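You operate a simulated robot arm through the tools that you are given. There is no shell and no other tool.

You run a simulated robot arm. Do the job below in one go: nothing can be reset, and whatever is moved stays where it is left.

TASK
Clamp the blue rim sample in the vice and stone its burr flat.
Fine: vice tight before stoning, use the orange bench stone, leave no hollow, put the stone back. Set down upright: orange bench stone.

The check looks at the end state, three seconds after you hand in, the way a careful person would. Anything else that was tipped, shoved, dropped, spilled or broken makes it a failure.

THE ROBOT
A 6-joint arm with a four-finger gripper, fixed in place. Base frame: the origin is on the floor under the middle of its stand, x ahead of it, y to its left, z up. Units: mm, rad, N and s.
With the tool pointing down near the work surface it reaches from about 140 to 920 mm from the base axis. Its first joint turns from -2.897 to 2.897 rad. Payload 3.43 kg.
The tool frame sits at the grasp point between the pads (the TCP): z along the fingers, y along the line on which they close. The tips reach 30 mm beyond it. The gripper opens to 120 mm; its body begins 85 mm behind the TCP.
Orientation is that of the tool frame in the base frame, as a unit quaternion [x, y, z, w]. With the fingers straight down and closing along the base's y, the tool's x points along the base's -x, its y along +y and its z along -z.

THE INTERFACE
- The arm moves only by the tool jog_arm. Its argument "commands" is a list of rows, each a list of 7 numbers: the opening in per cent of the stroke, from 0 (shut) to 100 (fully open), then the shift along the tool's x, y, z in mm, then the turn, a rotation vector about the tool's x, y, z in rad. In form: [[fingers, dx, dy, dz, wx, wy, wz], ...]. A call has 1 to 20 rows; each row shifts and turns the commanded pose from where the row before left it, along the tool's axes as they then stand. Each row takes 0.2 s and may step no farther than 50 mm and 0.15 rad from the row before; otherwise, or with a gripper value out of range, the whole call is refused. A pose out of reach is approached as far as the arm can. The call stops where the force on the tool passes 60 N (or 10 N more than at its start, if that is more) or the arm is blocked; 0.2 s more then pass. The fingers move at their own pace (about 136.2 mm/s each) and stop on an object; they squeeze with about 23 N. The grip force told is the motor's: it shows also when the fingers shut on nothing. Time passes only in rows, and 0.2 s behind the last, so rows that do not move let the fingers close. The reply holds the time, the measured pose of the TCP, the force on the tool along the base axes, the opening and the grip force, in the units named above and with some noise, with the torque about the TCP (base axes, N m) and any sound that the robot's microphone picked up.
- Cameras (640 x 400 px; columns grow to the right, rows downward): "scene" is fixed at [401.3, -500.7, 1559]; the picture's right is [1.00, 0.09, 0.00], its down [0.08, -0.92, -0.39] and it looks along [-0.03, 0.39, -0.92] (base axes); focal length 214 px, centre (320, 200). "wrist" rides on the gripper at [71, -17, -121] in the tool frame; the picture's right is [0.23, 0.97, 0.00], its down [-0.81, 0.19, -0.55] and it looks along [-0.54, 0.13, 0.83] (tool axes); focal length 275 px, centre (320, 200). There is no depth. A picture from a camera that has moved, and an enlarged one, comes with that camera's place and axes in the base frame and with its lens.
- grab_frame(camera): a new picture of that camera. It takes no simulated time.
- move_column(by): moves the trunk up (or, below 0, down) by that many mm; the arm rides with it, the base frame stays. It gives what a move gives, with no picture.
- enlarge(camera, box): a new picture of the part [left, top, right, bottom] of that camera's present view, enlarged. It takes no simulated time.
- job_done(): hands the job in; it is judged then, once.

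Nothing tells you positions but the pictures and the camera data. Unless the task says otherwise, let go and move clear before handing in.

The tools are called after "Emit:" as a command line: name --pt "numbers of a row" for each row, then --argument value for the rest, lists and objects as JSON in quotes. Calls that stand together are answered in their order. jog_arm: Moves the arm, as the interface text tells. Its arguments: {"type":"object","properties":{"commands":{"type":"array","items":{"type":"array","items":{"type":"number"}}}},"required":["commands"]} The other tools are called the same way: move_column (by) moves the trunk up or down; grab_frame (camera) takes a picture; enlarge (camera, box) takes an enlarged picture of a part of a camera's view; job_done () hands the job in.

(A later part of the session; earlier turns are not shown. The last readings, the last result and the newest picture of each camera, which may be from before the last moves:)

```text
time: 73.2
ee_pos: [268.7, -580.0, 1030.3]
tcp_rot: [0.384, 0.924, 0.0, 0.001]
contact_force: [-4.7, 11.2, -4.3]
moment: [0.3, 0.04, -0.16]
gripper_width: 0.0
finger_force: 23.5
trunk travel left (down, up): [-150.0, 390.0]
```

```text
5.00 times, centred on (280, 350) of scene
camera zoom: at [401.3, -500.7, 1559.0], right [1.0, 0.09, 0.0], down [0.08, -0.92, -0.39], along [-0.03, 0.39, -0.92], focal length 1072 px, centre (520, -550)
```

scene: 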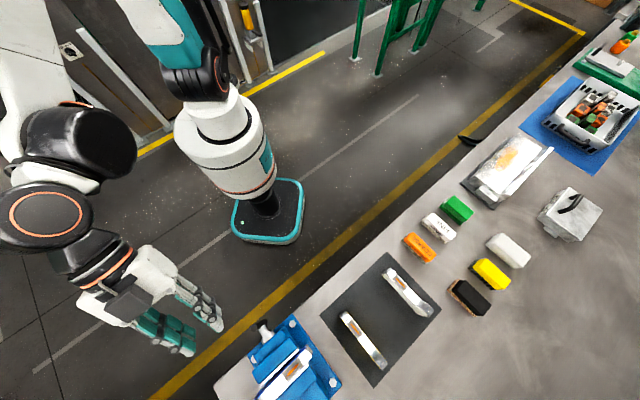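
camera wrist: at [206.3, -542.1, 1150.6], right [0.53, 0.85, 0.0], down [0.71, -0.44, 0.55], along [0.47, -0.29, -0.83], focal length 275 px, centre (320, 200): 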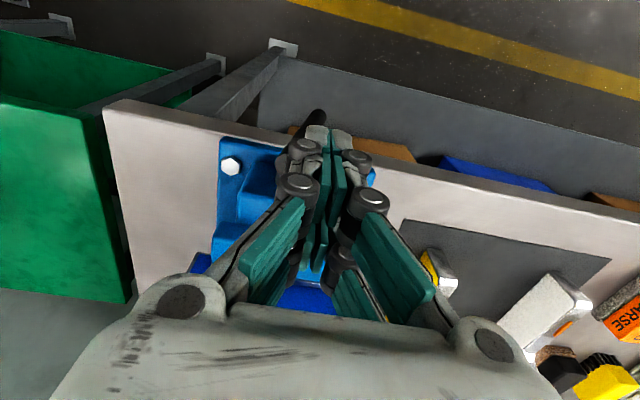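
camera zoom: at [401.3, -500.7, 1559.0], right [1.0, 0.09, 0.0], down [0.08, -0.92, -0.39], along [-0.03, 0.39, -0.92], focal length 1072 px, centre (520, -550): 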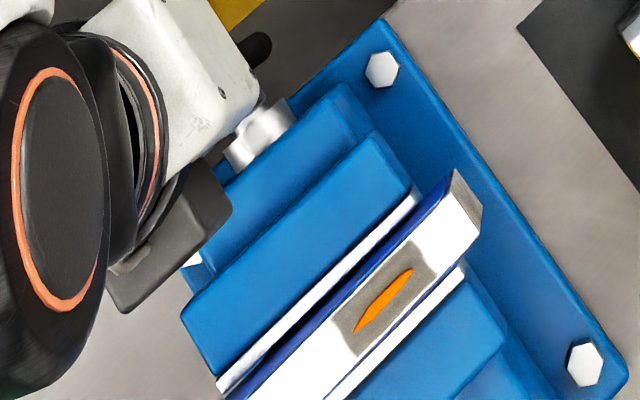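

The bar is yielding with little force, though the fingers wedge on it slightly; I'll back off 5 mm, shift so a single finger's back meets the bar, and check its angle.

Emit:
jog_arm --pt "0 0 6 0 0 0 0" --pt "0 13 0 0 0 0 0" --pt "0 0 0 0 0 0 0"

Emit:
grab_frame --camera "wrist"

Emit:
enlarge --camera "wrist" --box '[240, 80, 360, 200]'

```text
time: 74.0
ee_pos: [265.0, -567.8, 1030.6]
tcp_rot: [0.383, 0.924, 0.0, 0.001]
contact_force: [-0.6, -0.3, 0.4]
moment: [-0.01, -0.05, 0.01]
gripper_width: 0.0
finger_force: 22.6
trunk travel left (down, up): [-150.0, 390.0]
```

```text
taken
camera wrist: at [202.7, -529.7, 1151.1], right [0.53, 0.85, 0.0], down [0.71, -0.44, 0.55], along [0.47, -0.29, -0.83], focal length 275 px, centre (320, 200)
```

wrist: 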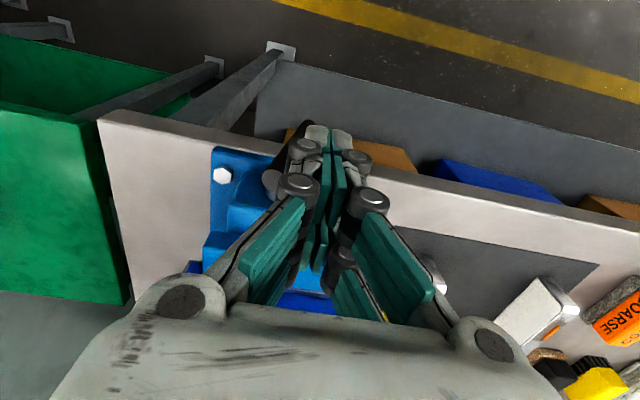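

```text
3.33 times, centred on (300, 140) of wrist
camera zoom: at [202.7, -529.7, 1151.1], right [0.53, 0.85, 0.0], down [0.71, -0.44, 0.55], along [0.47, -0.29, -0.83], focal length 918 px, centre (387, 400)
```

zoom: 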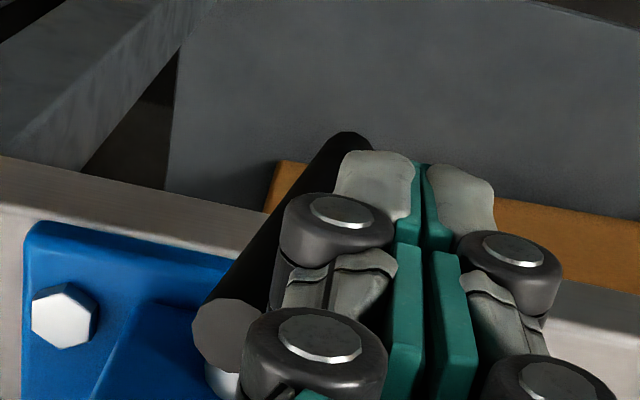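

The bar has turned ~11° with its top toward -e. Continuing the arc to about 60°.

Emit:
jog_arm --pt "0 0 -5 1.1 0 0 0" --pt "0 0 -5 1.1 0 0 0" --pt "0 0 -5 1.2 0 0 0" --pt "0 0 -4.7 2.4 0 0 0" --pt "0 0 -4.7 2.4 0 0 0" --pt "0 0 -3.9 2.4 0 0 0" --pt "0 0 -3.9 2.4 0 0 0" --pt "0 0 -3.9 2.4 0 0 0" --pt "0 0 0 0 0 0 0"

Emit:
enlarge --camera "wrist" --box '[240, 80, 400, 240]'

Emit:
enlarge --camera "scene" --box '[240, 310, 340, 400]'

```text
time: 76.0
ee_pos: [238.9, -592.4, 1014.3]
tcp_rot: [0.384, 0.924, -0.001, 0.001]
contact_force: [1.1, 1.9, 2.0]
moment: [0.05, -0.04, 0.04]
gripper_width: 0.0
finger_force: 22.7
trunk travel left (down, up): [-150.0, 390.0]
```

```text
2.50 times, centred on (320, 160) of wrist
camera zoom: at [176.1, -554.9, 1135.1], right [0.53, 0.85, 0.0], down [0.71, -0.44, 0.55], along [0.47, -0.29, -0.83], focal length 688 px, centre (320, 300)
```

zoom: 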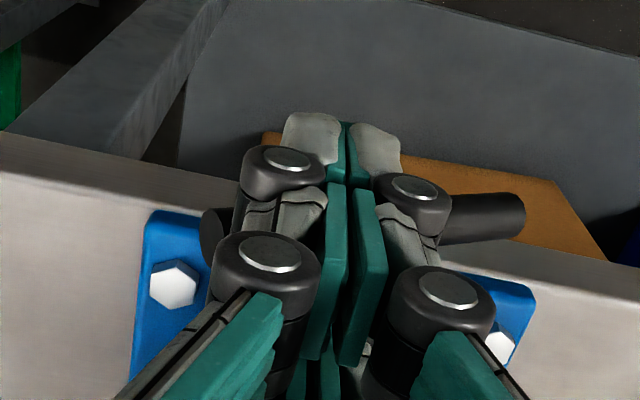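

```text
4.44 times, centred on (290, 355) of scene
camera zoom: at [401.3, -500.7, 1559.0], right [1.0, 0.09, 0.0], down [0.08, -0.92, -0.39], along [-0.03, 0.39, -0.92], focal length 953 px, centre (453, -489)
```

zoom: 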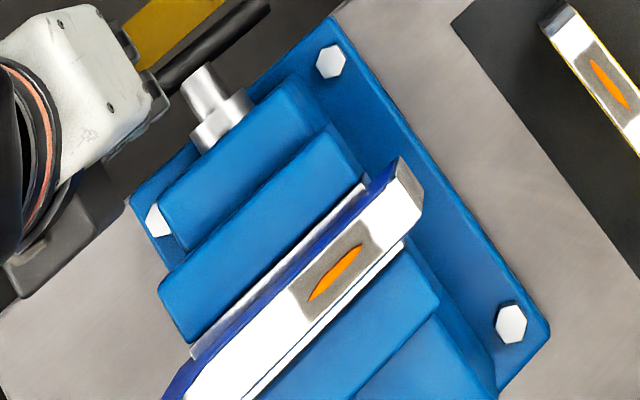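

The near jaw has advanced ~8 mm toward the sample with ~60° of turn, so it is close to clamping. Continuing in small steps while watching for force rise and sound.

Emit:
jog_arm --pt "0 0 -2.8 2 0 0 0" --pt "0 0 -2.8 2 0 0 0" --pt "0 0 0 0 0 0 0"

Emit:
jog_arm --pt "0 0 -2.8 2 0 0 0" --pt "0 0 -2.8 2 0 0 0" --pt "0 0 0 0 0 0 0"

Emit:
enlarge --camera "scene" --box '[240, 310, 340, 400]'

Emit:
enlarge --camera "wrist" --box '[240, 80, 400, 240]'

```text
time: 76.8
ee_pos: [234.1, -595.4, 1010.7]
tcp_rot: [0.384, 0.923, 0.0, 0.0]
contact_force: [2.2, 2.4, 2.6]
moment: [0.01, -0.05, 0.07]
gripper_width: 0.0
finger_force: 23.4
trunk travel left (down, up): [-150.0, 390.0]
```

```text
time: 77.6
ee_pos: [230.2, -601.1, 1007.1]
tcp_rot: [0.384, 0.923, -0.001, 0.001]
contact_force: [1.6, 1.3, 2.0]
moment: [0.05, -0.05, 0.04]
gripper_width: 0.3
finger_force: 23.5
trunk travel left (down, up): [-150.0, 390.0]
```

```text
4.44 times, centred on (290, 355) of scene
camera zoom: at [401.3, -500.7, 1559.0], right [1.0, 0.09, 0.0], down [0.08, -0.92, -0.39], along [-0.03, 0.39, -0.92], focal length 953 px, centre (453, -489)
```

zoom: 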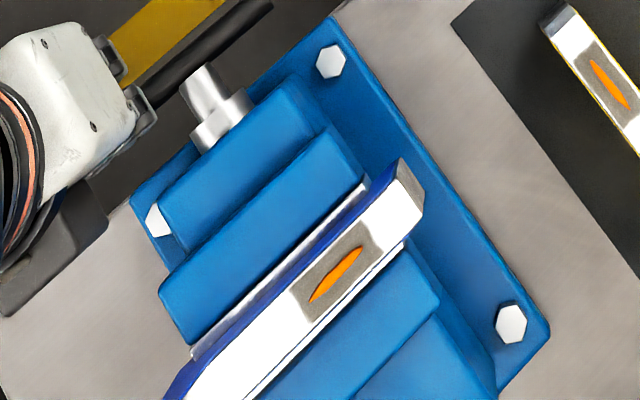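

```text
2.50 times, centred on (320, 160) of wrist
camera zoom: at [169.0, -562.7, 1127.8], right [0.53, 0.85, 0.0], down [0.71, -0.44, 0.55], along [0.47, -0.29, -0.83], focal length 688 px, centre (320, 300)
```

zoom: 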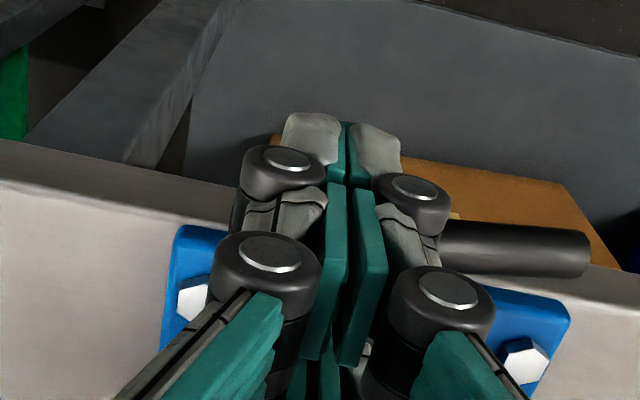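

Emit:
jog_arm --pt "0 0 -1.8 2.7 0 0 0" --pt "0 0 -1.8 2.7 0 0 0" --pt "0 0 0 0 0 0 0"

Emit:
jog_arm --pt "0 0 -1.8 2.7 0 0 0" --pt "0 0 -1.8 2.7 0 0 0" --pt "0 0 0 0 0 0 0"

Emit:
enlarge --camera "scene" --box '[240, 310, 340, 400]'

Emit:
enlarge --camera "wrist" --box '[240, 80, 400, 240]'

```text
time: 78.4
ee_pos: [228.1, -603.1, 1000.6]
tcp_rot: [0.384, 0.923, 0.0, 0.001]
contact_force: [0.6, 0.9, 2.0]
moment: [-0.01, -0.03, 0.0]
gripper_width: 0.0
finger_force: 22.9
trunk travel left (down, up): [-150.0, 390.0]
```

```text
time: 79.2
ee_pos: [226.1, -605.8, 996.8]
tcp_rot: [0.383, 0.924, 0.0, 0.001]
contact_force: [0.8, 1.2, 1.6]
moment: [0.01, 0.01, 0.01]
gripper_width: 0.1
finger_force: 23.2
trunk travel left (down, up): [-150.0, 390.0]
```

```text
4.44 times, centred on (290, 355) of scene
camera zoom: at [401.3, -500.7, 1559.0], right [1.0, 0.09, 0.0], down [0.08, -0.92, -0.39], along [-0.03, 0.39, -0.92], focal length 953 px, centre (453, -489)
```

zoom: 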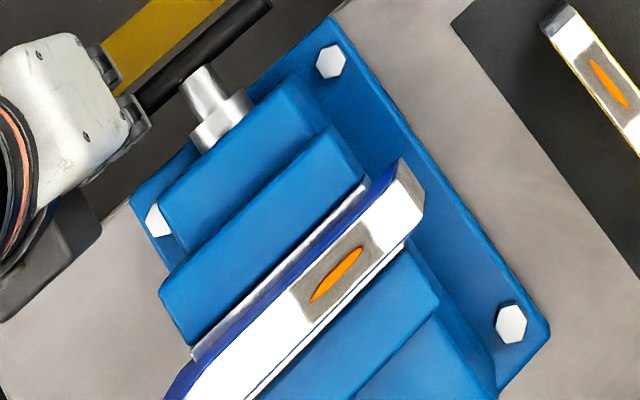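

```text
2.50 times, centred on (320, 160) of wrist
camera zoom: at [163.9, -568.2, 1117.0], right [0.53, 0.85, 0.0], down [0.71, -0.44, 0.55], along [0.47, -0.29, -0.83], focal length 688 px, centre (320, 300)
```

zoom: 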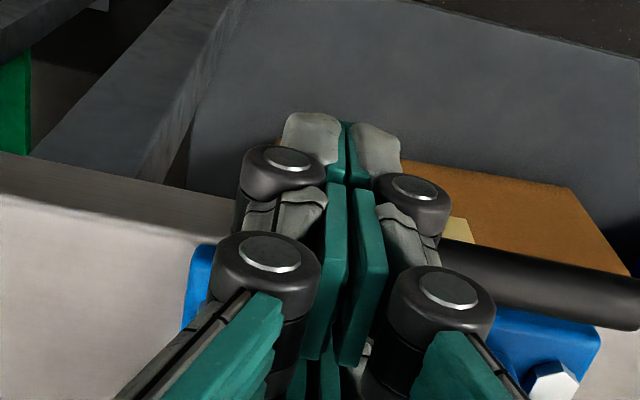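

Emit:
enlarge --camera "scene" --box '[265, 335, 330, 400]'

```text
6.15 times, centred on (298, 368) of scene
camera zoom: at [401.3, -500.7, 1559.0], right [1.0, 0.09, 0.0], down [0.08, -0.92, -0.39], along [-0.03, 0.39, -0.92], focal length 1320 px, centre (458, -831)
```

zoom: 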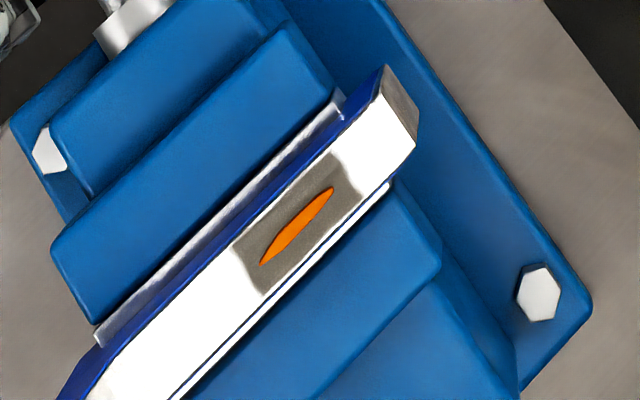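

Both jaws now look adjacent to the sample. I'll keep turning to tighten; force should climb once it clamps.

Emit:
jog_arm --pt "0 0 -1.6 2.8 0 0 0" --pt "0 0 -1.6 2.8 0 0 0" --pt "0 0 0 0 0 0 0"

Emit:
jog_arm --pt "0 0 -1.6 2.8 0 0 0" --pt "0 0 -1.6 2.8 0 0 0" --pt "0 0 0 0 0 0 0"

Emit:
enlarge --camera "scene" --box '[265, 335, 330, 400]'

Emit:
grab_frame --camera "wrist"

```text
time: 79.8
ee_pos: [226.1, -606.2, 996.1]
tcp_rot: [0.382, 0.924, -0.002, 0.003]
contact_force: [4.2, 5.7, 35.4]
moment: [-0.11, -0.37, 0.15]
gripper_width: 5.9
finger_force: 33.1
trunk travel left (down, up): [-150.0, 390.0]
stopped in row 2: the force on the tool passed its limit at 67 N (the readings are from after the stop); the commanded pose is now the measured one
```

```text
time: 80.2
ee_pos: [226.2, -606.2, 996.7]
tcp_rot: [0.382, 0.924, -0.001, 0.005]
contact_force: [1.4, 11.4, 38.2]
moment: [-0.05, -0.33, 0.11]
gripper_width: 6.1
finger_force: 33.0
trunk travel left (down, up): [-150.0, 390.0]
stopped in row 1: the force on the tool passed its limit at 69 N (the readings are from after the stop); the commanded pose is now the measured one
```

```text
6.15 times, centred on (298, 368) of scene
camera zoom: at [401.3, -500.7, 1559.0], right [1.0, 0.09, 0.0], down [0.08, -0.92, -0.39], along [-0.03, 0.39, -0.92], focal length 1320 px, centre (458, -831)
```

zoom: 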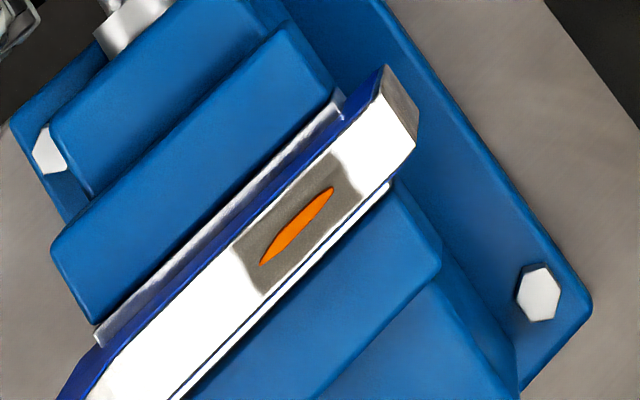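

```text
taken
camera wrist: at [162.5, -568.1, 1115.6], right [0.52, 0.85, 0.0], down [0.71, -0.43, 0.56], along [0.48, -0.29, -0.83], focal length 275 px, centre (320, 200)
```

wrist: 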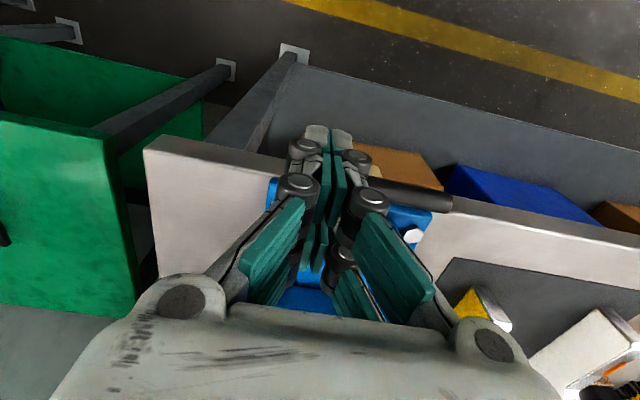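

A hard stop at ~67 N with the bar near horizontal suggests the vice has clamped. I'll back off upward and inspect the handle, jaws and sample.

Emit:
jog_arm --pt "0 0 0 -10 0 0 0" --pt "0 0 0 -30 0 0 0" --pt "0 0 0 -40 0 0 0" --pt "33 0 20 -40 0 0 0" --pt "33 0 20 -30 0 0 0" --pt "33 0 0 0 0 0 0"

Emit:
grab_frame --camera "wrist"

Emit:
enlarge --camera "wrist" --box '[240, 120, 400, 260]'

Emit:
enlarge --camera "scene" --box '[240, 310, 340, 400]'

```text
time: 81.6
ee_pos: [251.5, -578.5, 1143.9]
tcp_rot: [0.383, 0.924, -0.001, 0.004]
contact_force: [0.2, -1.4, -0.6]
moment: [0.02, -0.01, 0.02]
gripper_width: 39.7
finger_force: 0.0
trunk travel left (down, up): [-150.0, 390.0]
```

```text
taken
camera wrist: at [189.9, -540.1, 1264.5], right [0.53, 0.85, 0.0], down [0.71, -0.44, 0.56], along [0.48, -0.29, -0.83], focal length 275 px, centre (320, 200)
```

wrist: 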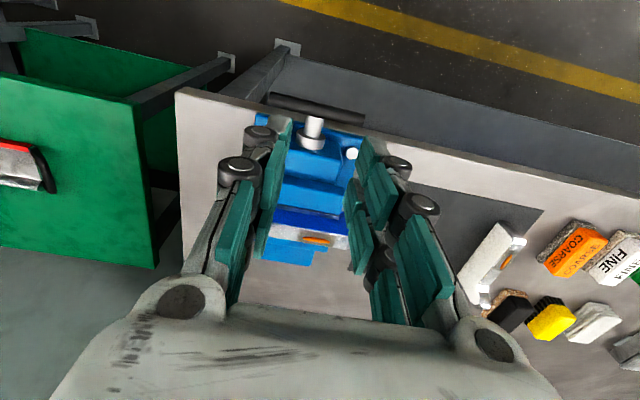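

```text
2.86 times, centred on (320, 190) of wrist
camera zoom: at [189.9, -540.1, 1264.5], right [0.53, 0.85, 0.0], down [0.71, -0.44, 0.56], along [0.48, -0.29, -0.83], focal length 786 px, centre (320, 229)
```

zoom: 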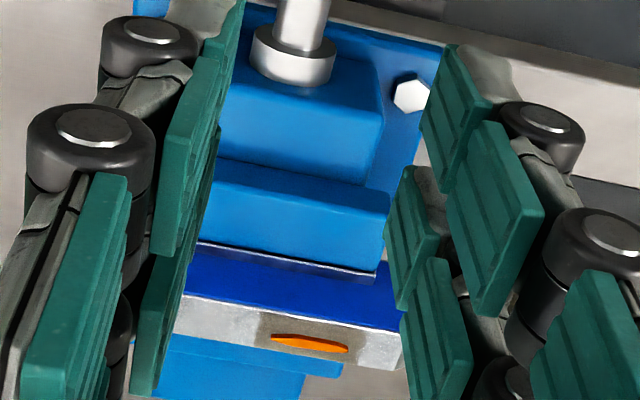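

```text
4.44 times, centred on (290, 355) of scene
camera zoom: at [401.3, -500.7, 1559.0], right [1.0, 0.09, 0.0], down [0.08, -0.92, -0.39], along [-0.03, 0.39, -0.92], focal length 953 px, centre (453, -489)
```

zoom: 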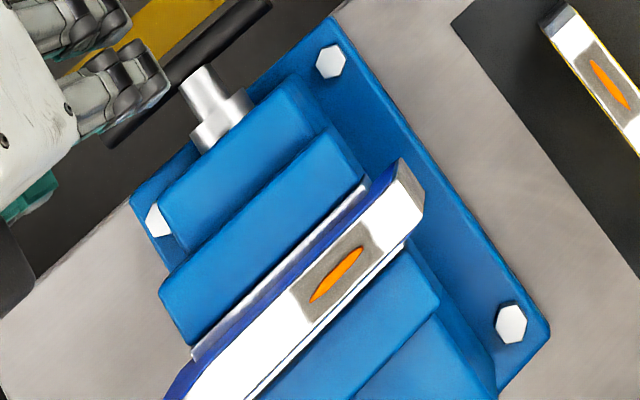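

The handle bar is horizontal (a quarter turn) and the jaws sit against the sample. To verify tightness, I'll do a gentle push test on the sample's +e end with closed fingers (it should not move), correcting a small tool tilt on the way.

Emit:
jog_arm --pt "0 -31.3 21.3 0 0 0.008 0" --pt "0 -31.3 21.3 0 0 0 0" --pt "0 -31.3 21.3 0 0 0 0" --pt "0 -31.3 21.3 0 0 0 0" --pt "0 0 0 40 0 0 0" --pt "0 0 0 20 0 0 0" --pt "0 0 0 0 0 0 0"

Emit:
grab_frame --camera "wrist"

Emit:
enlarge --camera "scene" --box '[250, 310, 350, 400]'

```text
time: 83.2
ee_pos: [400.8, -609.1, 1083.0]
tcp_rot: [0.383, 0.924, 0.0, 0.0]
contact_force: [0.1, 0.1, 0.1]
moment: [0.02, 0.01, -0.01]
gripper_width: 0.3
finger_force: 22.4
trunk travel left (down, up): [-150.0, 390.0]
```

```text
taken
camera wrist: at [338.4, -571.3, 1202.8], right [0.52, 0.85, 0.0], down [0.71, -0.44, 0.55], along [0.47, -0.29, -0.83], focal length 275 px, centre (320, 200)
```

wrist: 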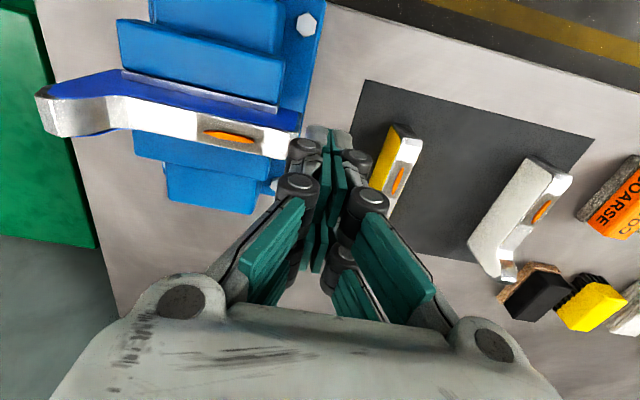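

```text
4.44 times, centred on (300, 355) of scene
camera zoom: at [401.3, -500.7, 1559.0], right [1.0, 0.09, 0.0], down [0.08, -0.92, -0.39], along [-0.03, 0.39, -0.92], focal length 953 px, centre (409, -489)
```

zoom: 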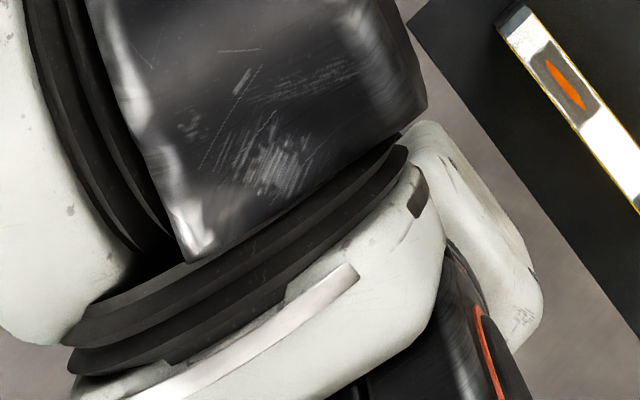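

Emit:
jog_arm --pt "0 0 0 20 0 0 0" --pt "0 0 0 10 0 0 0" --pt "0 0 -2 0 0 0 0" --pt "0 0 -2 0 0 0 0" --pt "0 0 0 0 0 0 0"

Emit:
jog_arm --pt "0 0 -1 0 0 0 0" --pt "0 0 -1 0 0 0 0" --pt "0 0 0 0 0 0 0"

Emit:
enlarge --camera "wrist" --box '[200, 60, 400, 220]'

```text
time: 84.4
ee_pos: [398.1, -612.4, 1053.5]
tcp_rot: [0.382, 0.924, 0.001, 0.0]
contact_force: [-0.4, 0.0, -0.6]
moment: [0.0, 0.02, 0.04]
gripper_width: 0.1
finger_force: 22.8
trunk travel left (down, up): [-150.0, 390.0]
```

```text
time: 85.2
ee_pos: [398.5, -612.2, 1054.3]
tcp_rot: [0.382, 0.924, 0.001, 0.0]
contact_force: [3.2, 11.0, -1.7]
moment: [0.2, -0.08, -0.1]
gripper_width: 0.0
finger_force: 23.0
trunk travel left (down, up): [-150.0, 390.0]
```

```text
2.50 times, centred on (300, 140) of wrist
camera zoom: at [336.4, -574.7, 1174.2], right [0.52, 0.85, 0.0], down [0.71, -0.44, 0.55], along [0.47, -0.29, -0.83], focal length 688 px, centre (370, 350)
```

zoom: 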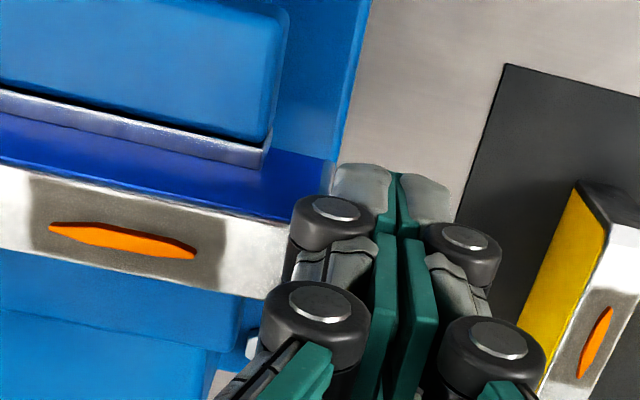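

Emit:
jog_arm --pt "0 0 -1 0 0 0 0" --pt "0 0 -1 0 0 0 0" --pt "0 0 0 0 0 0 0"

Emit:
enlarge --camera "wrist" --box '[200, 60, 400, 220]'

```text
time: 86.0
ee_pos: [399.0, -613.1, 1054.0]
tcp_rot: [0.383, 0.924, 0.001, 0.0]
contact_force: [8.0, 22.7, -7.8]
moment: [0.44, -0.19, -0.13]
gripper_width: 0.0
finger_force: 23.0
trunk travel left (down, up): [-150.0, 390.0]
```

```text
2.50 times, centred on (300, 140) of wrist
camera zoom: at [336.4, -575.0, 1174.4], right [0.52, 0.85, 0.0], down [0.71, -0.44, 0.55], along [0.47, -0.29, -0.83], focal length 688 px, centre (370, 350)
```

zoom: 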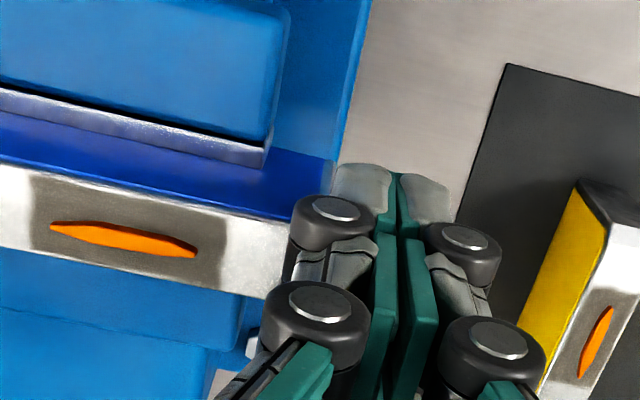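

The sample resists 22 N without moving, so it is firmly clamped. Backing off and moving to look at the orange COARSE stone.

Emit:
jog_arm --pt "0 0 6 0 0 0 0" --pt "0 0 10 -10 0 0 0" --pt "0 0 10 -40 0 0 0" --pt "100 0 10 -45 0 0 0" --pt "100 6 45 0 0 0 0" --pt "100 6 45 0 0 0 0" --pt "100 6 45 0 0 0 0" --pt "100 6 45 0 0 0 0" --pt "100 6 45 0 0 0 0" --pt "100 6 45 0 0 0 0" --pt "100 9 40 0 0 0 0" --pt "100 10 32 0 0 0 0" --pt "100 0 0 40 0 0 0" --pt "100 0 0 30 0 0 0" --pt "100 0 0 0 0 0 0"

Emit:
grab_frame --camera "wrist"

Emit:
grab_frame --camera "scene"

```text
time: 89.2
ee_pos: [629.0, -310.3, 1078.4]
tcp_rot: [0.383, 0.924, 0.001, -0.001]
contact_force: [0.4, -0.9, -0.6]
moment: [-0.02, 0.03, 0.01]
gripper_width: 120.0
finger_force: 0.0
trunk travel left (down, up): [-150.0, 390.0]
```

```text
taken
camera wrist: at [565.6, -273.0, 1198.9], right [0.52, 0.85, 0.0], down [0.71, -0.44, 0.55], along [0.47, -0.29, -0.83], focal length 275 px, centre (320, 200)
```

wrist: 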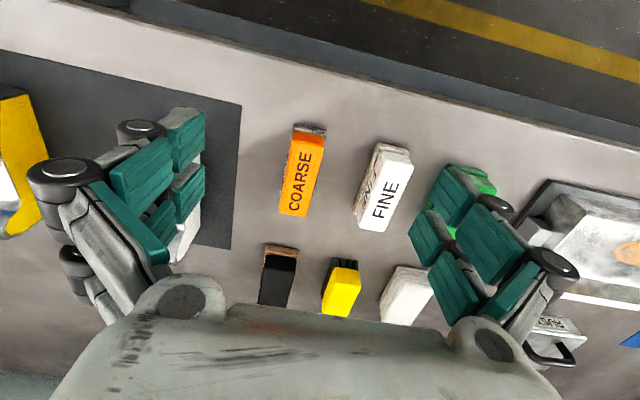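

```text
taken
```

scene: 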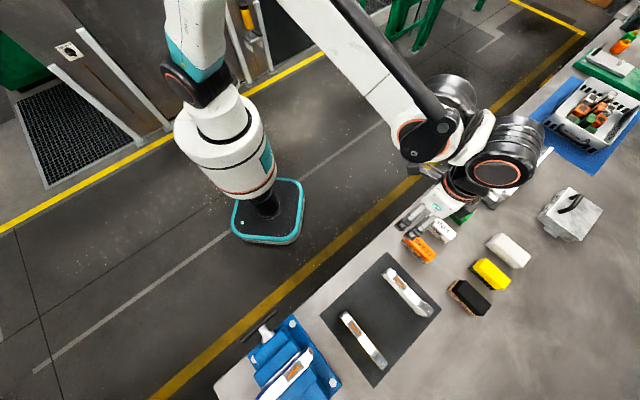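

Emit:
enlarge --camera "wrist" --box '[260, 110, 360, 230]'

Emit:
enlarge --camera "scene" --box '[390, 220, 450, 275]'

```text
3.33 times, centred on (310, 170) of wrist
camera zoom: at [565.6, -273.0, 1198.9], right [0.52, 0.85, 0.0], down [0.71, -0.44, 0.55], along [0.47, -0.29, -0.83], focal length 918 px, centre (353, 300)
```

zoom: 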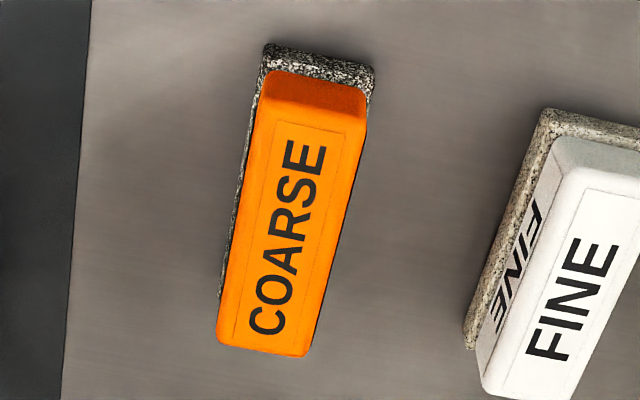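

```text
7.27 times, centred on (420, 248) of scene
camera zoom: at [401.3, -500.7, 1559.0], right [1.0, 0.09, 0.0], down [0.08, -0.92, -0.39], along [-0.03, 0.39, -0.92], focal length 1560 px, centre (-407, -146)
```

zoom: 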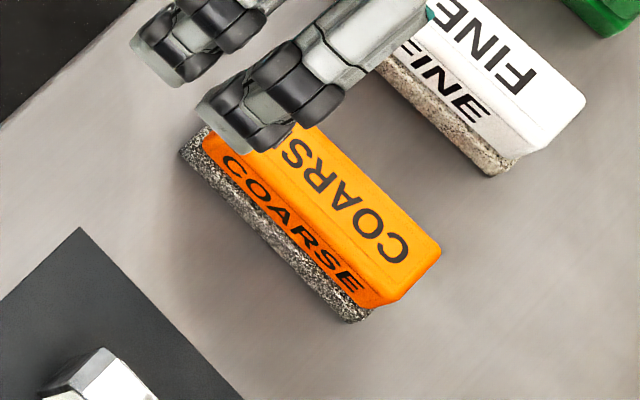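

The orange stone has an orange holder body on a grey abrasive base. I'll shift sideways for a stereo measurement of its size and height.

Emit:
jog_arm --pt "100 0 -25 0 0 0 0" --pt "100 0 -25 0 0 0 0" --pt "100 0 0 0 0 0 0"

Emit:
enlarge --camera "wrist" --box '[310, 110, 410, 230]'

```text
time: 90.0
ee_pos: [591.1, -344.2, 1078.3]
tcp_rot: [0.383, 0.924, 0.001, 0.0]
contact_force: [-1.0, -0.1, -0.8]
moment: [0.02, -0.01, 0.01]
gripper_width: 120.0
finger_force: 0.0
trunk travel left (down, up): [-150.0, 390.0]
```

```text
3.33 times, centred on (360, 170) of wrist
camera zoom: at [529.8, -306.9, 1199.3], right [0.52, 0.85, 0.0], down [0.71, -0.44, 0.55], along [0.47, -0.29, -0.83], focal length 918 px, centre (187, 300)
```

zoom: 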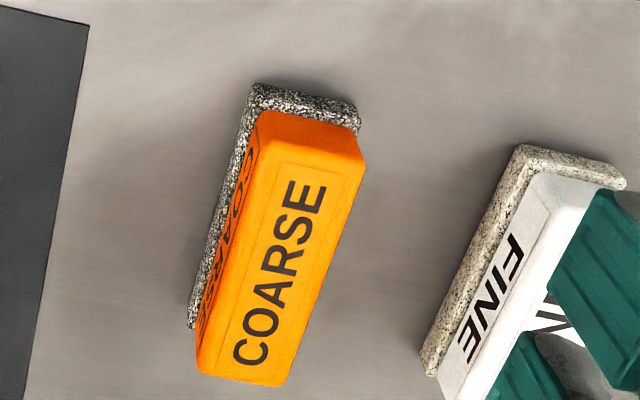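

The stone is centred at e≈220, n≈730, top z≈962, ~28 mm wide, aligned with n. I'll move above it with a 42 mm opening and verify centring before descending.

Emit:
jog_arm --pt "35 -35 23 0 0 0 0" --pt "35 -34.1 22.4 0 0 0 0" --pt "35 0 0 30 0 0 0" --pt "35 0 0 28 0 0 0" --pt "35 0 0 0 0 0 0"

Emit:
grab_frame --camera "wrist"

Emit:
enlarge --camera "wrist" --box '[250, 40, 390, 240]'

```text
time: 91.2
ee_pos: [671.7, -358.4, 1019.2]
tcp_rot: [0.383, 0.924, 0.001, -0.001]
contact_force: [0.2, -0.2, 0.1]
moment: [0.03, 0.03, 0.02]
gripper_width: 42.3
finger_force: 0.0
trunk travel left (down, up): [-150.0, 390.0]
```

```text
taken
camera wrist: at [609.3, -321.3, 1139.3], right [0.52, 0.85, 0.0], down [0.71, -0.44, 0.55], along [0.47, -0.29, -0.83], focal length 275 px, centre (320, 200)
```

wrist: 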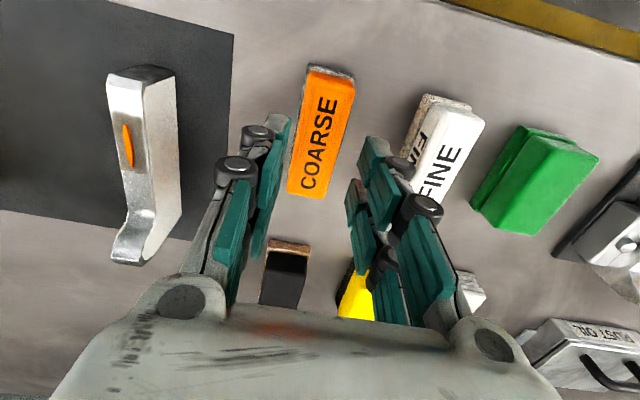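

```text
2.00 times, centred on (320, 140) of wrist
camera zoom: at [609.3, -321.3, 1139.3], right [0.52, 0.85, 0.0], down [0.71, -0.44, 0.55], along [0.47, -0.29, -0.83], focal length 551 px, centre (320, 320)
```

zoom: 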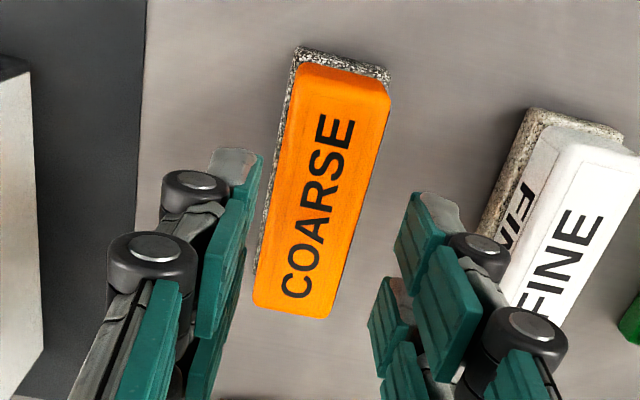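

Centred within ~1 mm. Descending to grip the orange body (tips ~16 mm above the bench).

Emit:
jog_arm --pt "35 0 -1.2 20 0 0 0" --pt "35 0 0 20 0 0 0" --pt "35 0 0 13 0 0 0" --pt "35 0 0 0 0 0 0"

Emit:
grab_frame --camera "wrist"

```text
time: 92.2
ee_pos: [670.8, -362.7, 965.3]
tcp_rot: [0.383, 0.924, 0.001, -0.001]
contact_force: [0.3, 0.8, -0.2]
moment: [0.0, 0.05, 0.02]
gripper_width: 41.9
finger_force: 0.0
trunk travel left (down, up): [-150.0, 390.0]
```

```text
taken
camera wrist: at [608.4, -324.5, 1085.8], right [0.53, 0.85, 0.0], down [0.71, -0.44, 0.55], along [0.47, -0.29, -0.83], focal length 275 px, centre (320, 200)
```

wrist: 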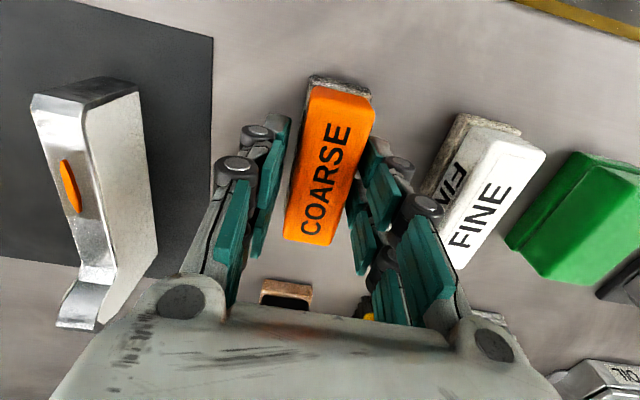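

Emit:
jog_arm --pt "25 0 0 0 0 0 0" --pt "15 0 0 0 0 0 0" --pt "0 0 0 0 0 0 0" --pt "0 0 0 0 0 0 0" --pt "0 0 0 0 0 0 0" --pt "0 0 0 0 0 0 0"

Emit:
grab_frame --camera "wrist"

```text
time: 93.6
ee_pos: [669.1, -362.1, 966.1]
tcp_rot: [0.383, 0.924, 0.001, 0.0]
contact_force: [-0.5, 0.4, 0.6]
moment: [-0.02, -0.03, 0.03]
gripper_width: 30.6
finger_force: 23.1
trunk travel left (down, up): [-150.0, 390.0]
```

```text
taken
camera wrist: at [608.3, -324.4, 1086.1], right [0.53, 0.85, 0.0], down [0.71, -0.44, 0.55], along [0.47, -0.29, -0.83], focal length 275 px, centre (320, 200)
```

wrist: 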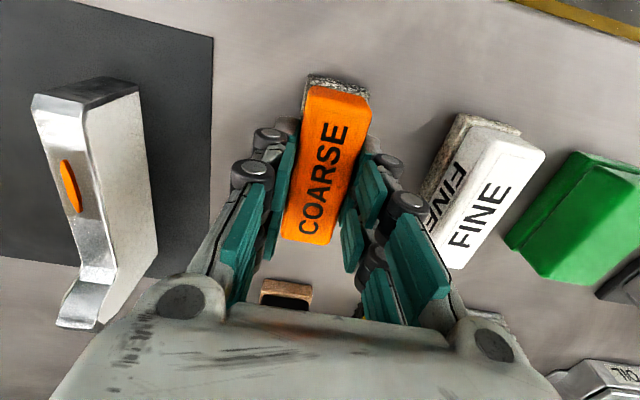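

Gripped at 30.6 mm. Lifting gently and checking the weight.

Emit:
jog_arm --pt "0 0 0 -2 0 0 0" --pt "0 0 0 -3 0 0 0" --pt "0 0 0 0 0 0 0" --pt "0 0 0 0 0 0 0"

Emit:
jog_arm --pt "0 0 0 -8 0 0 0" --pt "0 0 0 -12 0 0 0" --pt "0 0 0 -15 0 0 0" --pt "0 0 0 -15 0 0 0" --pt "0 0 0 -15 0 0 0" --pt "0 0 0 -15 0 0 0" --pt "0 0 0 -15 0 0 0" --pt "0 0 0 -15 0 0 0" --pt "0 0 0 -15 0 0 0" --pt "0 0 0 -15 0 0 0" --pt "0 0 0 -15 0 0 0" --pt "0 0 0 -8 0 0 0" --pt "0 0 0 -4 0 0 0" --pt "0 0 0 0 0 0 0"

Emit:
grab_frame --camera "wrist"

```text
time: 94.6
ee_pos: [669.8, -361.3, 970.8]
tcp_rot: [0.383, 0.924, 0.001, 0.0]
contact_force: [-0.1, 0.6, -1.8]
moment: [-0.02, -0.01, 0.0]
gripper_width: 30.7
finger_force: 22.6
trunk travel left (down, up): [-150.0, 390.0]
```

```text
time: 97.6
ee_pos: [669.9, -362.7, 1138.6]
tcp_rot: [0.383, 0.924, 0.002, -0.001]
contact_force: [0.5, -0.2, -1.7]
moment: [-0.04, -0.01, 0.01]
gripper_width: 30.8
finger_force: 23.3
trunk travel left (down, up): [-150.0, 390.0]
```

```text
taken
camera wrist: at [607.3, -324.3, 1260.0], right [0.53, 0.85, 0.0], down [0.71, -0.44, 0.55], along [0.47, -0.29, -0.83], focal length 275 px, centre (320, 200)
```

wrist: 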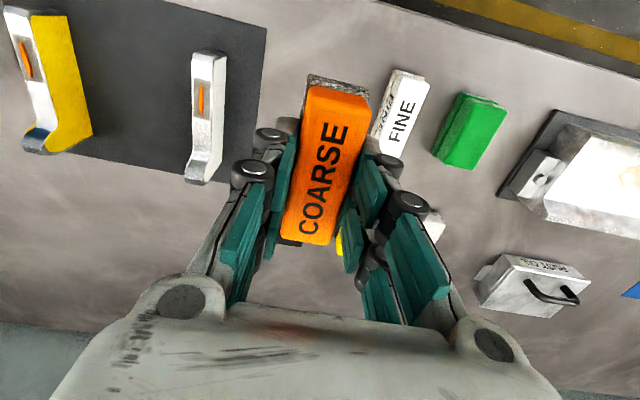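

The stone weighs only 1.8 N, so the grip is secure. Carrying it over to above the burr (e≈-205, n≈716, top z≈1041).

Emit:
jog_arm --pt "0 0.8 -10 0 0 0 0" --pt "0 0.8 -20 0 0 0 0" --pt "0 0.9 -30 0 0 0 0" --pt "0 0.9 -30 0 0 0 0" --pt "0 0.9 -30 0 0 0 0" --pt "0 0.9 -30 0 0 0 0" --pt "0 0.9 -30 0 0 0 0" --pt "0 0.9 -30 0 0 0 0" --pt "0 0.9 -30 0 0 0 0" --pt "0 0.9 -30 0 0 0 0" --pt "0 0.9 -30 0 0 0 0" --pt "0 0.9 -30 0 0 0 0" --pt "0 0.9 -30 0 0 0 0" --pt "0 0.9 -30 0 0 0 0" --pt "0 0.8 -20 0 0 0 0" --pt "0 0.8 -12.4 0 0 0 0" --pt "0 0 0 0 0 0 0"

Emit:
grab_frame --camera "wrist"

Emit:
enlarge --camera "scene" --box '[230, 300, 400, 400]'

```text
time: 101.2
ee_pos: [359.8, -650.8, 1138.8]
tcp_rot: [0.383, 0.924, 0.002, 0.0]
contact_force: [0.0, 0.9, -1.7]
moment: [-0.02, -0.02, 0.01]
gripper_width: 30.8
finger_force: 23.3
trunk travel left (down, up): [-150.0, 390.0]
```

```text
taken
camera wrist: at [296.5, -613.0, 1259.7], right [0.52, 0.85, 0.0], down [0.71, -0.44, 0.55], along [0.47, -0.29, -0.83], focal length 275 px, centre (320, 200)
```

wrist: 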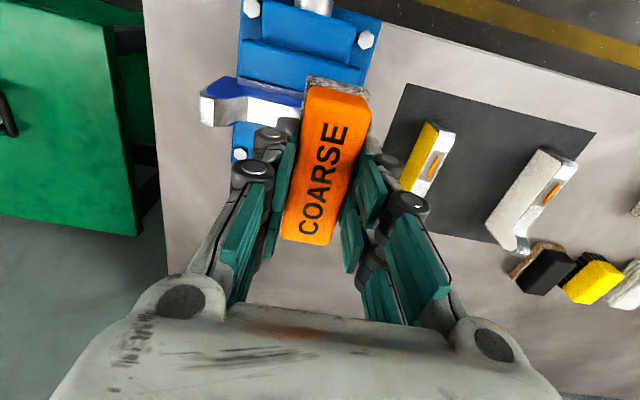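

```text
3.76 times, centred on (315, 350) of scene
camera zoom: at [401.3, -500.7, 1559.0], right [1.0, 0.09, 0.0], down [0.08, -0.92, -0.39], along [-0.03, 0.39, -0.92], focal length 807 px, centre (339, -365)
```

zoom: 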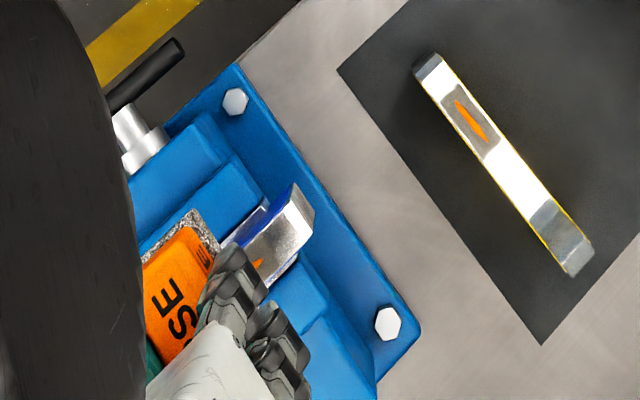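

Positioned above the burr. Descending until the stone just touches.

Emit:
jog_arm --pt "0 -1.5 0 10 0 0 0" --pt "0 0 0 15 0 0 0" --pt "0 0 0 10 0 0 0" --pt "0 0 0 5 0 0 0" --pt "0 0 0 2 0 0 0" --pt "0 0 0 0 0 0 0"

Emit:
jog_arm --pt "0 0 0 1 0 0 0" --pt "0 0 0 1 0 0 0" --pt "0 0 0 1 0 0 0" --pt "0 0 0 0 0 0 0"

Emit:
grab_frame --camera "wrist"

```text
time: 102.6
ee_pos: [363.1, -651.8, 1096.0]
tcp_rot: [0.382, 0.924, 0.002, 0.0]
contact_force: [-0.6, 0.2, -2.3]
moment: [-0.01, 0.0, 0.03]
gripper_width: 30.6
finger_force: 23.0
trunk travel left (down, up): [-150.0, 390.0]
```

```text
time: 103.6
ee_pos: [362.4, -651.7, 1093.5]
tcp_rot: [0.383, 0.924, 0.001, -0.001]
contact_force: [0.1, -1.5, -2.8]
moment: [-0.02, 0.0, 0.01]
gripper_width: 31.0
finger_force: 22.9
trunk travel left (down, up): [-150.0, 390.0]
```

```text
taken
camera wrist: at [299.6, -614.2, 1213.8], right [0.53, 0.85, 0.0], down [0.71, -0.44, 0.55], along [0.47, -0.29, -0.83], focal length 275 px, centre (320, 200)
```

wrist: 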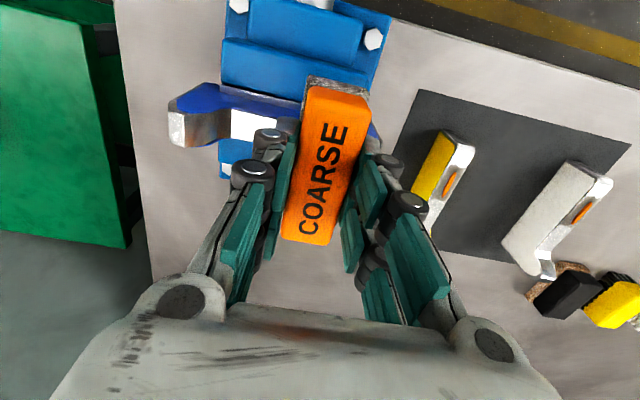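

Emit:
jog_arm --pt "0 0 0 1 0 0 0" --pt "0 0 0 1 0 0 0" --pt "0 0 0 0 0 0 0"

Emit:
jog_arm --pt "0 0 0 1 0 0 0" --pt "0 0 0 0 0 0 0"

Emit:
jog_arm --pt "0 0 0 0.7 0 0 0" --pt "0 0 0 0 0 0 0"

```text
time: 104.4
ee_pos: [362.3, -650.7, 1092.0]
tcp_rot: [0.383, 0.924, 0.0, -0.001]
contact_force: [-0.1, 0.6, -1.9]
moment: [-0.01, 0.02, -0.01]
gripper_width: 30.7
finger_force: 23.2
trunk travel left (down, up): [-150.0, 390.0]
```

```text
time: 105.0
ee_pos: [361.7, -652.0, 1091.0]
tcp_rot: [0.382, 0.924, 0.001, 0.0]
contact_force: [0.3, 0.1, -2.2]
moment: [-0.01, 0.0, -0.02]
gripper_width: 30.6
finger_force: 23.0
trunk travel left (down, up): [-150.0, 390.0]
```

```text
time: 105.6
ee_pos: [361.5, -651.3, 1089.0]
tcp_rot: [0.383, 0.924, 0.002, 0.0]
contact_force: [0.9, 0.2, -2.1]
moment: [0.04, -0.03, 0.01]
gripper_width: 30.7
finger_force: 22.8
trunk travel left (down, up): [-150.0, 390.0]
```

Emit:
jog_arm --pt "0 0 0 0.7 0 0 0" --pt "0 0 0 0 0 0 0"

Emit:
jog_arm --pt "0 0 0 0.7 0 0 0" --pt "0 0 0 0 0 0 0"

Emit:
jog_arm --pt "0 0 0 0.7 0 0 0" --pt "0 0 0 0 0 0 0"

```text
time: 106.2
ee_pos: [361.9, -650.5, 1088.2]
tcp_rot: [0.383, 0.924, 0.001, 0.0]
contact_force: [0.2, 0.3, -2.3]
moment: [-0.02, 0.0, -0.01]
gripper_width: 30.8
finger_force: 22.7
trunk travel left (down, up): [-150.0, 390.0]
```

```text
time: 106.8
ee_pos: [362.1, -652.1, 1089.1]
tcp_rot: [0.383, 0.924, 0.001, -0.001]
contact_force: [-1.2, -1.0, -2.5]
moment: [0.02, 0.0, 0.02]
gripper_width: 30.8
finger_force: 22.8
trunk travel left (down, up): [-150.0, 390.0]
```

```text
time: 107.4
ee_pos: [362.2, -649.4, 1087.6]
tcp_rot: [0.383, 0.924, 0.001, -0.001]
contact_force: [0.5, -0.2, -1.8]
moment: [0.0, 0.03, 0.02]
gripper_width: 30.8
finger_force: 22.9
trunk travel left (down, up): [-150.0, 390.0]
```

Emit:
jog_arm --pt "0 0 0 0.6 0 0 0" --pt "0 0 0 0 0 0 0"

Emit:
jog_arm --pt "0 0 0 0.6 0 0 0" --pt "0 0 0 0 0 0 0"

Emit:
jog_arm --pt "0 0 0 0.6 0 0 0" --pt "0 0 0 0 0 0 0"

```text
time: 108.0
ee_pos: [363.0, -651.3, 1086.1]
tcp_rot: [0.383, 0.924, 0.001, 0.0]
contact_force: [0.4, 0.5, -2.0]
moment: [-0.01, 0.03, 0.0]
gripper_width: 30.7
finger_force: 22.9
trunk travel left (down, up): [-150.0, 390.0]
```

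```text
time: 108.6
ee_pos: [361.7, -651.4, 1086.4]
tcp_rot: [0.381, 0.924, 0.002, -0.001]
contact_force: [-0.1, -0.6, -2.4]
moment: [0.02, -0.06, 0.01]
gripper_width: 30.8
finger_force: 23.3
trunk travel left (down, up): [-150.0, 390.0]
```

```text
time: 109.2
ee_pos: [362.1, -652.9, 1085.3]
tcp_rot: [0.384, 0.923, 0.002, 0.0]
contact_force: [0.2, -0.8, -2.2]
moment: [0.02, 0.01, 0.03]
gripper_width: 30.9
finger_force: 23.4
trunk travel left (down, up): [-150.0, 390.0]
```

Emit:
jog_arm --pt "0 0 0 0.7 0 0 0" --pt "0 0 0 0 0 0 0"

Emit:
jog_arm --pt "0 0 0 0.7 0 0 0" --pt "0 0 0 0 0 0 0"

Emit:
enlarge --camera "wrist" --box '[160, 60, 420, 220]'

```text
time: 109.8
ee_pos: [361.6, -651.4, 1084.3]
tcp_rot: [0.383, 0.924, 0.001, -0.001]
contact_force: [-0.6, 1.2, -1.9]
moment: [0.02, -0.01, -0.06]
gripper_width: 30.7
finger_force: 23.1
trunk travel left (down, up): [-150.0, 390.0]
```

```text
time: 110.4
ee_pos: [361.4, -652.1, 1085.4]
tcp_rot: [0.383, 0.924, 0.001, -0.001]
contact_force: [0.6, 0.5, -2.5]
moment: [0.02, -0.01, -0.02]
gripper_width: 30.7
finger_force: 23.2
trunk travel left (down, up): [-150.0, 390.0]
```

```text
2.46 times, centred on (290, 140) of wrist
camera zoom: at [299.4, -614.3, 1205.4], right [0.53, 0.85, 0.0], down [0.71, -0.44, 0.55], along [0.47, -0.29, -0.83], focal length 678 px, centre (394, 348)
```

zoom: 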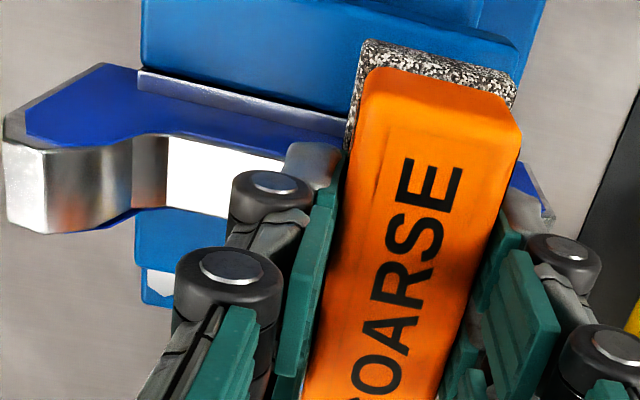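

Emit:
jog_arm --pt "0 0 0 0.7 0 0 0" --pt "0 0 0 0 0 0 0"

Emit:
jog_arm --pt "0 0 0 0.7 0 0 0" --pt "0 0 0 0 0 0 0"

Emit:
jog_arm --pt "0 0 0 0.7 0 0 0" --pt "0 0 0 0 0 0 0"

```text
time: 111.0
ee_pos: [361.3, -651.2, 1084.6]
tcp_rot: [0.383, 0.924, 0.001, -0.002]
contact_force: [0.2, -0.1, -2.0]
moment: [-0.01, 0.03, 0.02]
gripper_width: 31.0
finger_force: 22.6
trunk travel left (down, up): [-150.0, 390.0]
```

```text
time: 111.6
ee_pos: [360.8, -650.9, 1084.1]
tcp_rot: [0.383, 0.924, 0.001, 0.0]
contact_force: [1.7, -6.4, 16.0]
moment: [-0.23, -0.07, 0.05]
gripper_width: 30.7
finger_force: 23.0
trunk travel left (down, up): [-150.0, 390.0]
```

```text
time: 112.2
ee_pos: [361.6, -649.9, 1082.3]
tcp_rot: [0.383, 0.924, 0.001, 0.0]
contact_force: [0.1, -6.5, 20.9]
moment: [-0.19, -0.03, -0.02]
gripper_width: 31.1
finger_force: 22.4
trunk travel left (down, up): [-150.0, 390.0]
```

Contact reached (about 20 N). Easing up slightly to a moderate pressing force before stroking.

Emit:
jog_arm --pt "0 0 0 -0.7 0 0 0" --pt "0 0 0 0 0 0 0"

```text
time: 112.8
ee_pos: [360.4, -651.1, 1081.9]
tcp_rot: [0.383, 0.924, 0.002, 0.0]
contact_force: [-0.9, -0.1, 1.7]
moment: [-0.01, 0.05, 0.0]
gripper_width: 31.0
finger_force: 23.1
trunk travel left (down, up): [-150.0, 390.0]
```

Emit:
jog_arm --pt "0 0 0 0.25 0 0 0" --pt "0 0 4 0 0 0 0" --pt "0 0 4 0 0 0 0" --pt "0 0 -4 0 0 0 0" --pt "0 0 -4 0 0 0 0" --pt "0 0 0 0 0 0 0"

```text
time: 114.2
ee_pos: [361.8, -652.4, 1083.0]
tcp_rot: [0.382, 0.924, 0.001, 0.0]
contact_force: [2.2, 2.7, 9.6]
moment: [0.17, -0.11, 0.0]
gripper_width: 30.8
finger_force: 23.2
trunk travel left (down, up): [-150.0, 390.0]
```

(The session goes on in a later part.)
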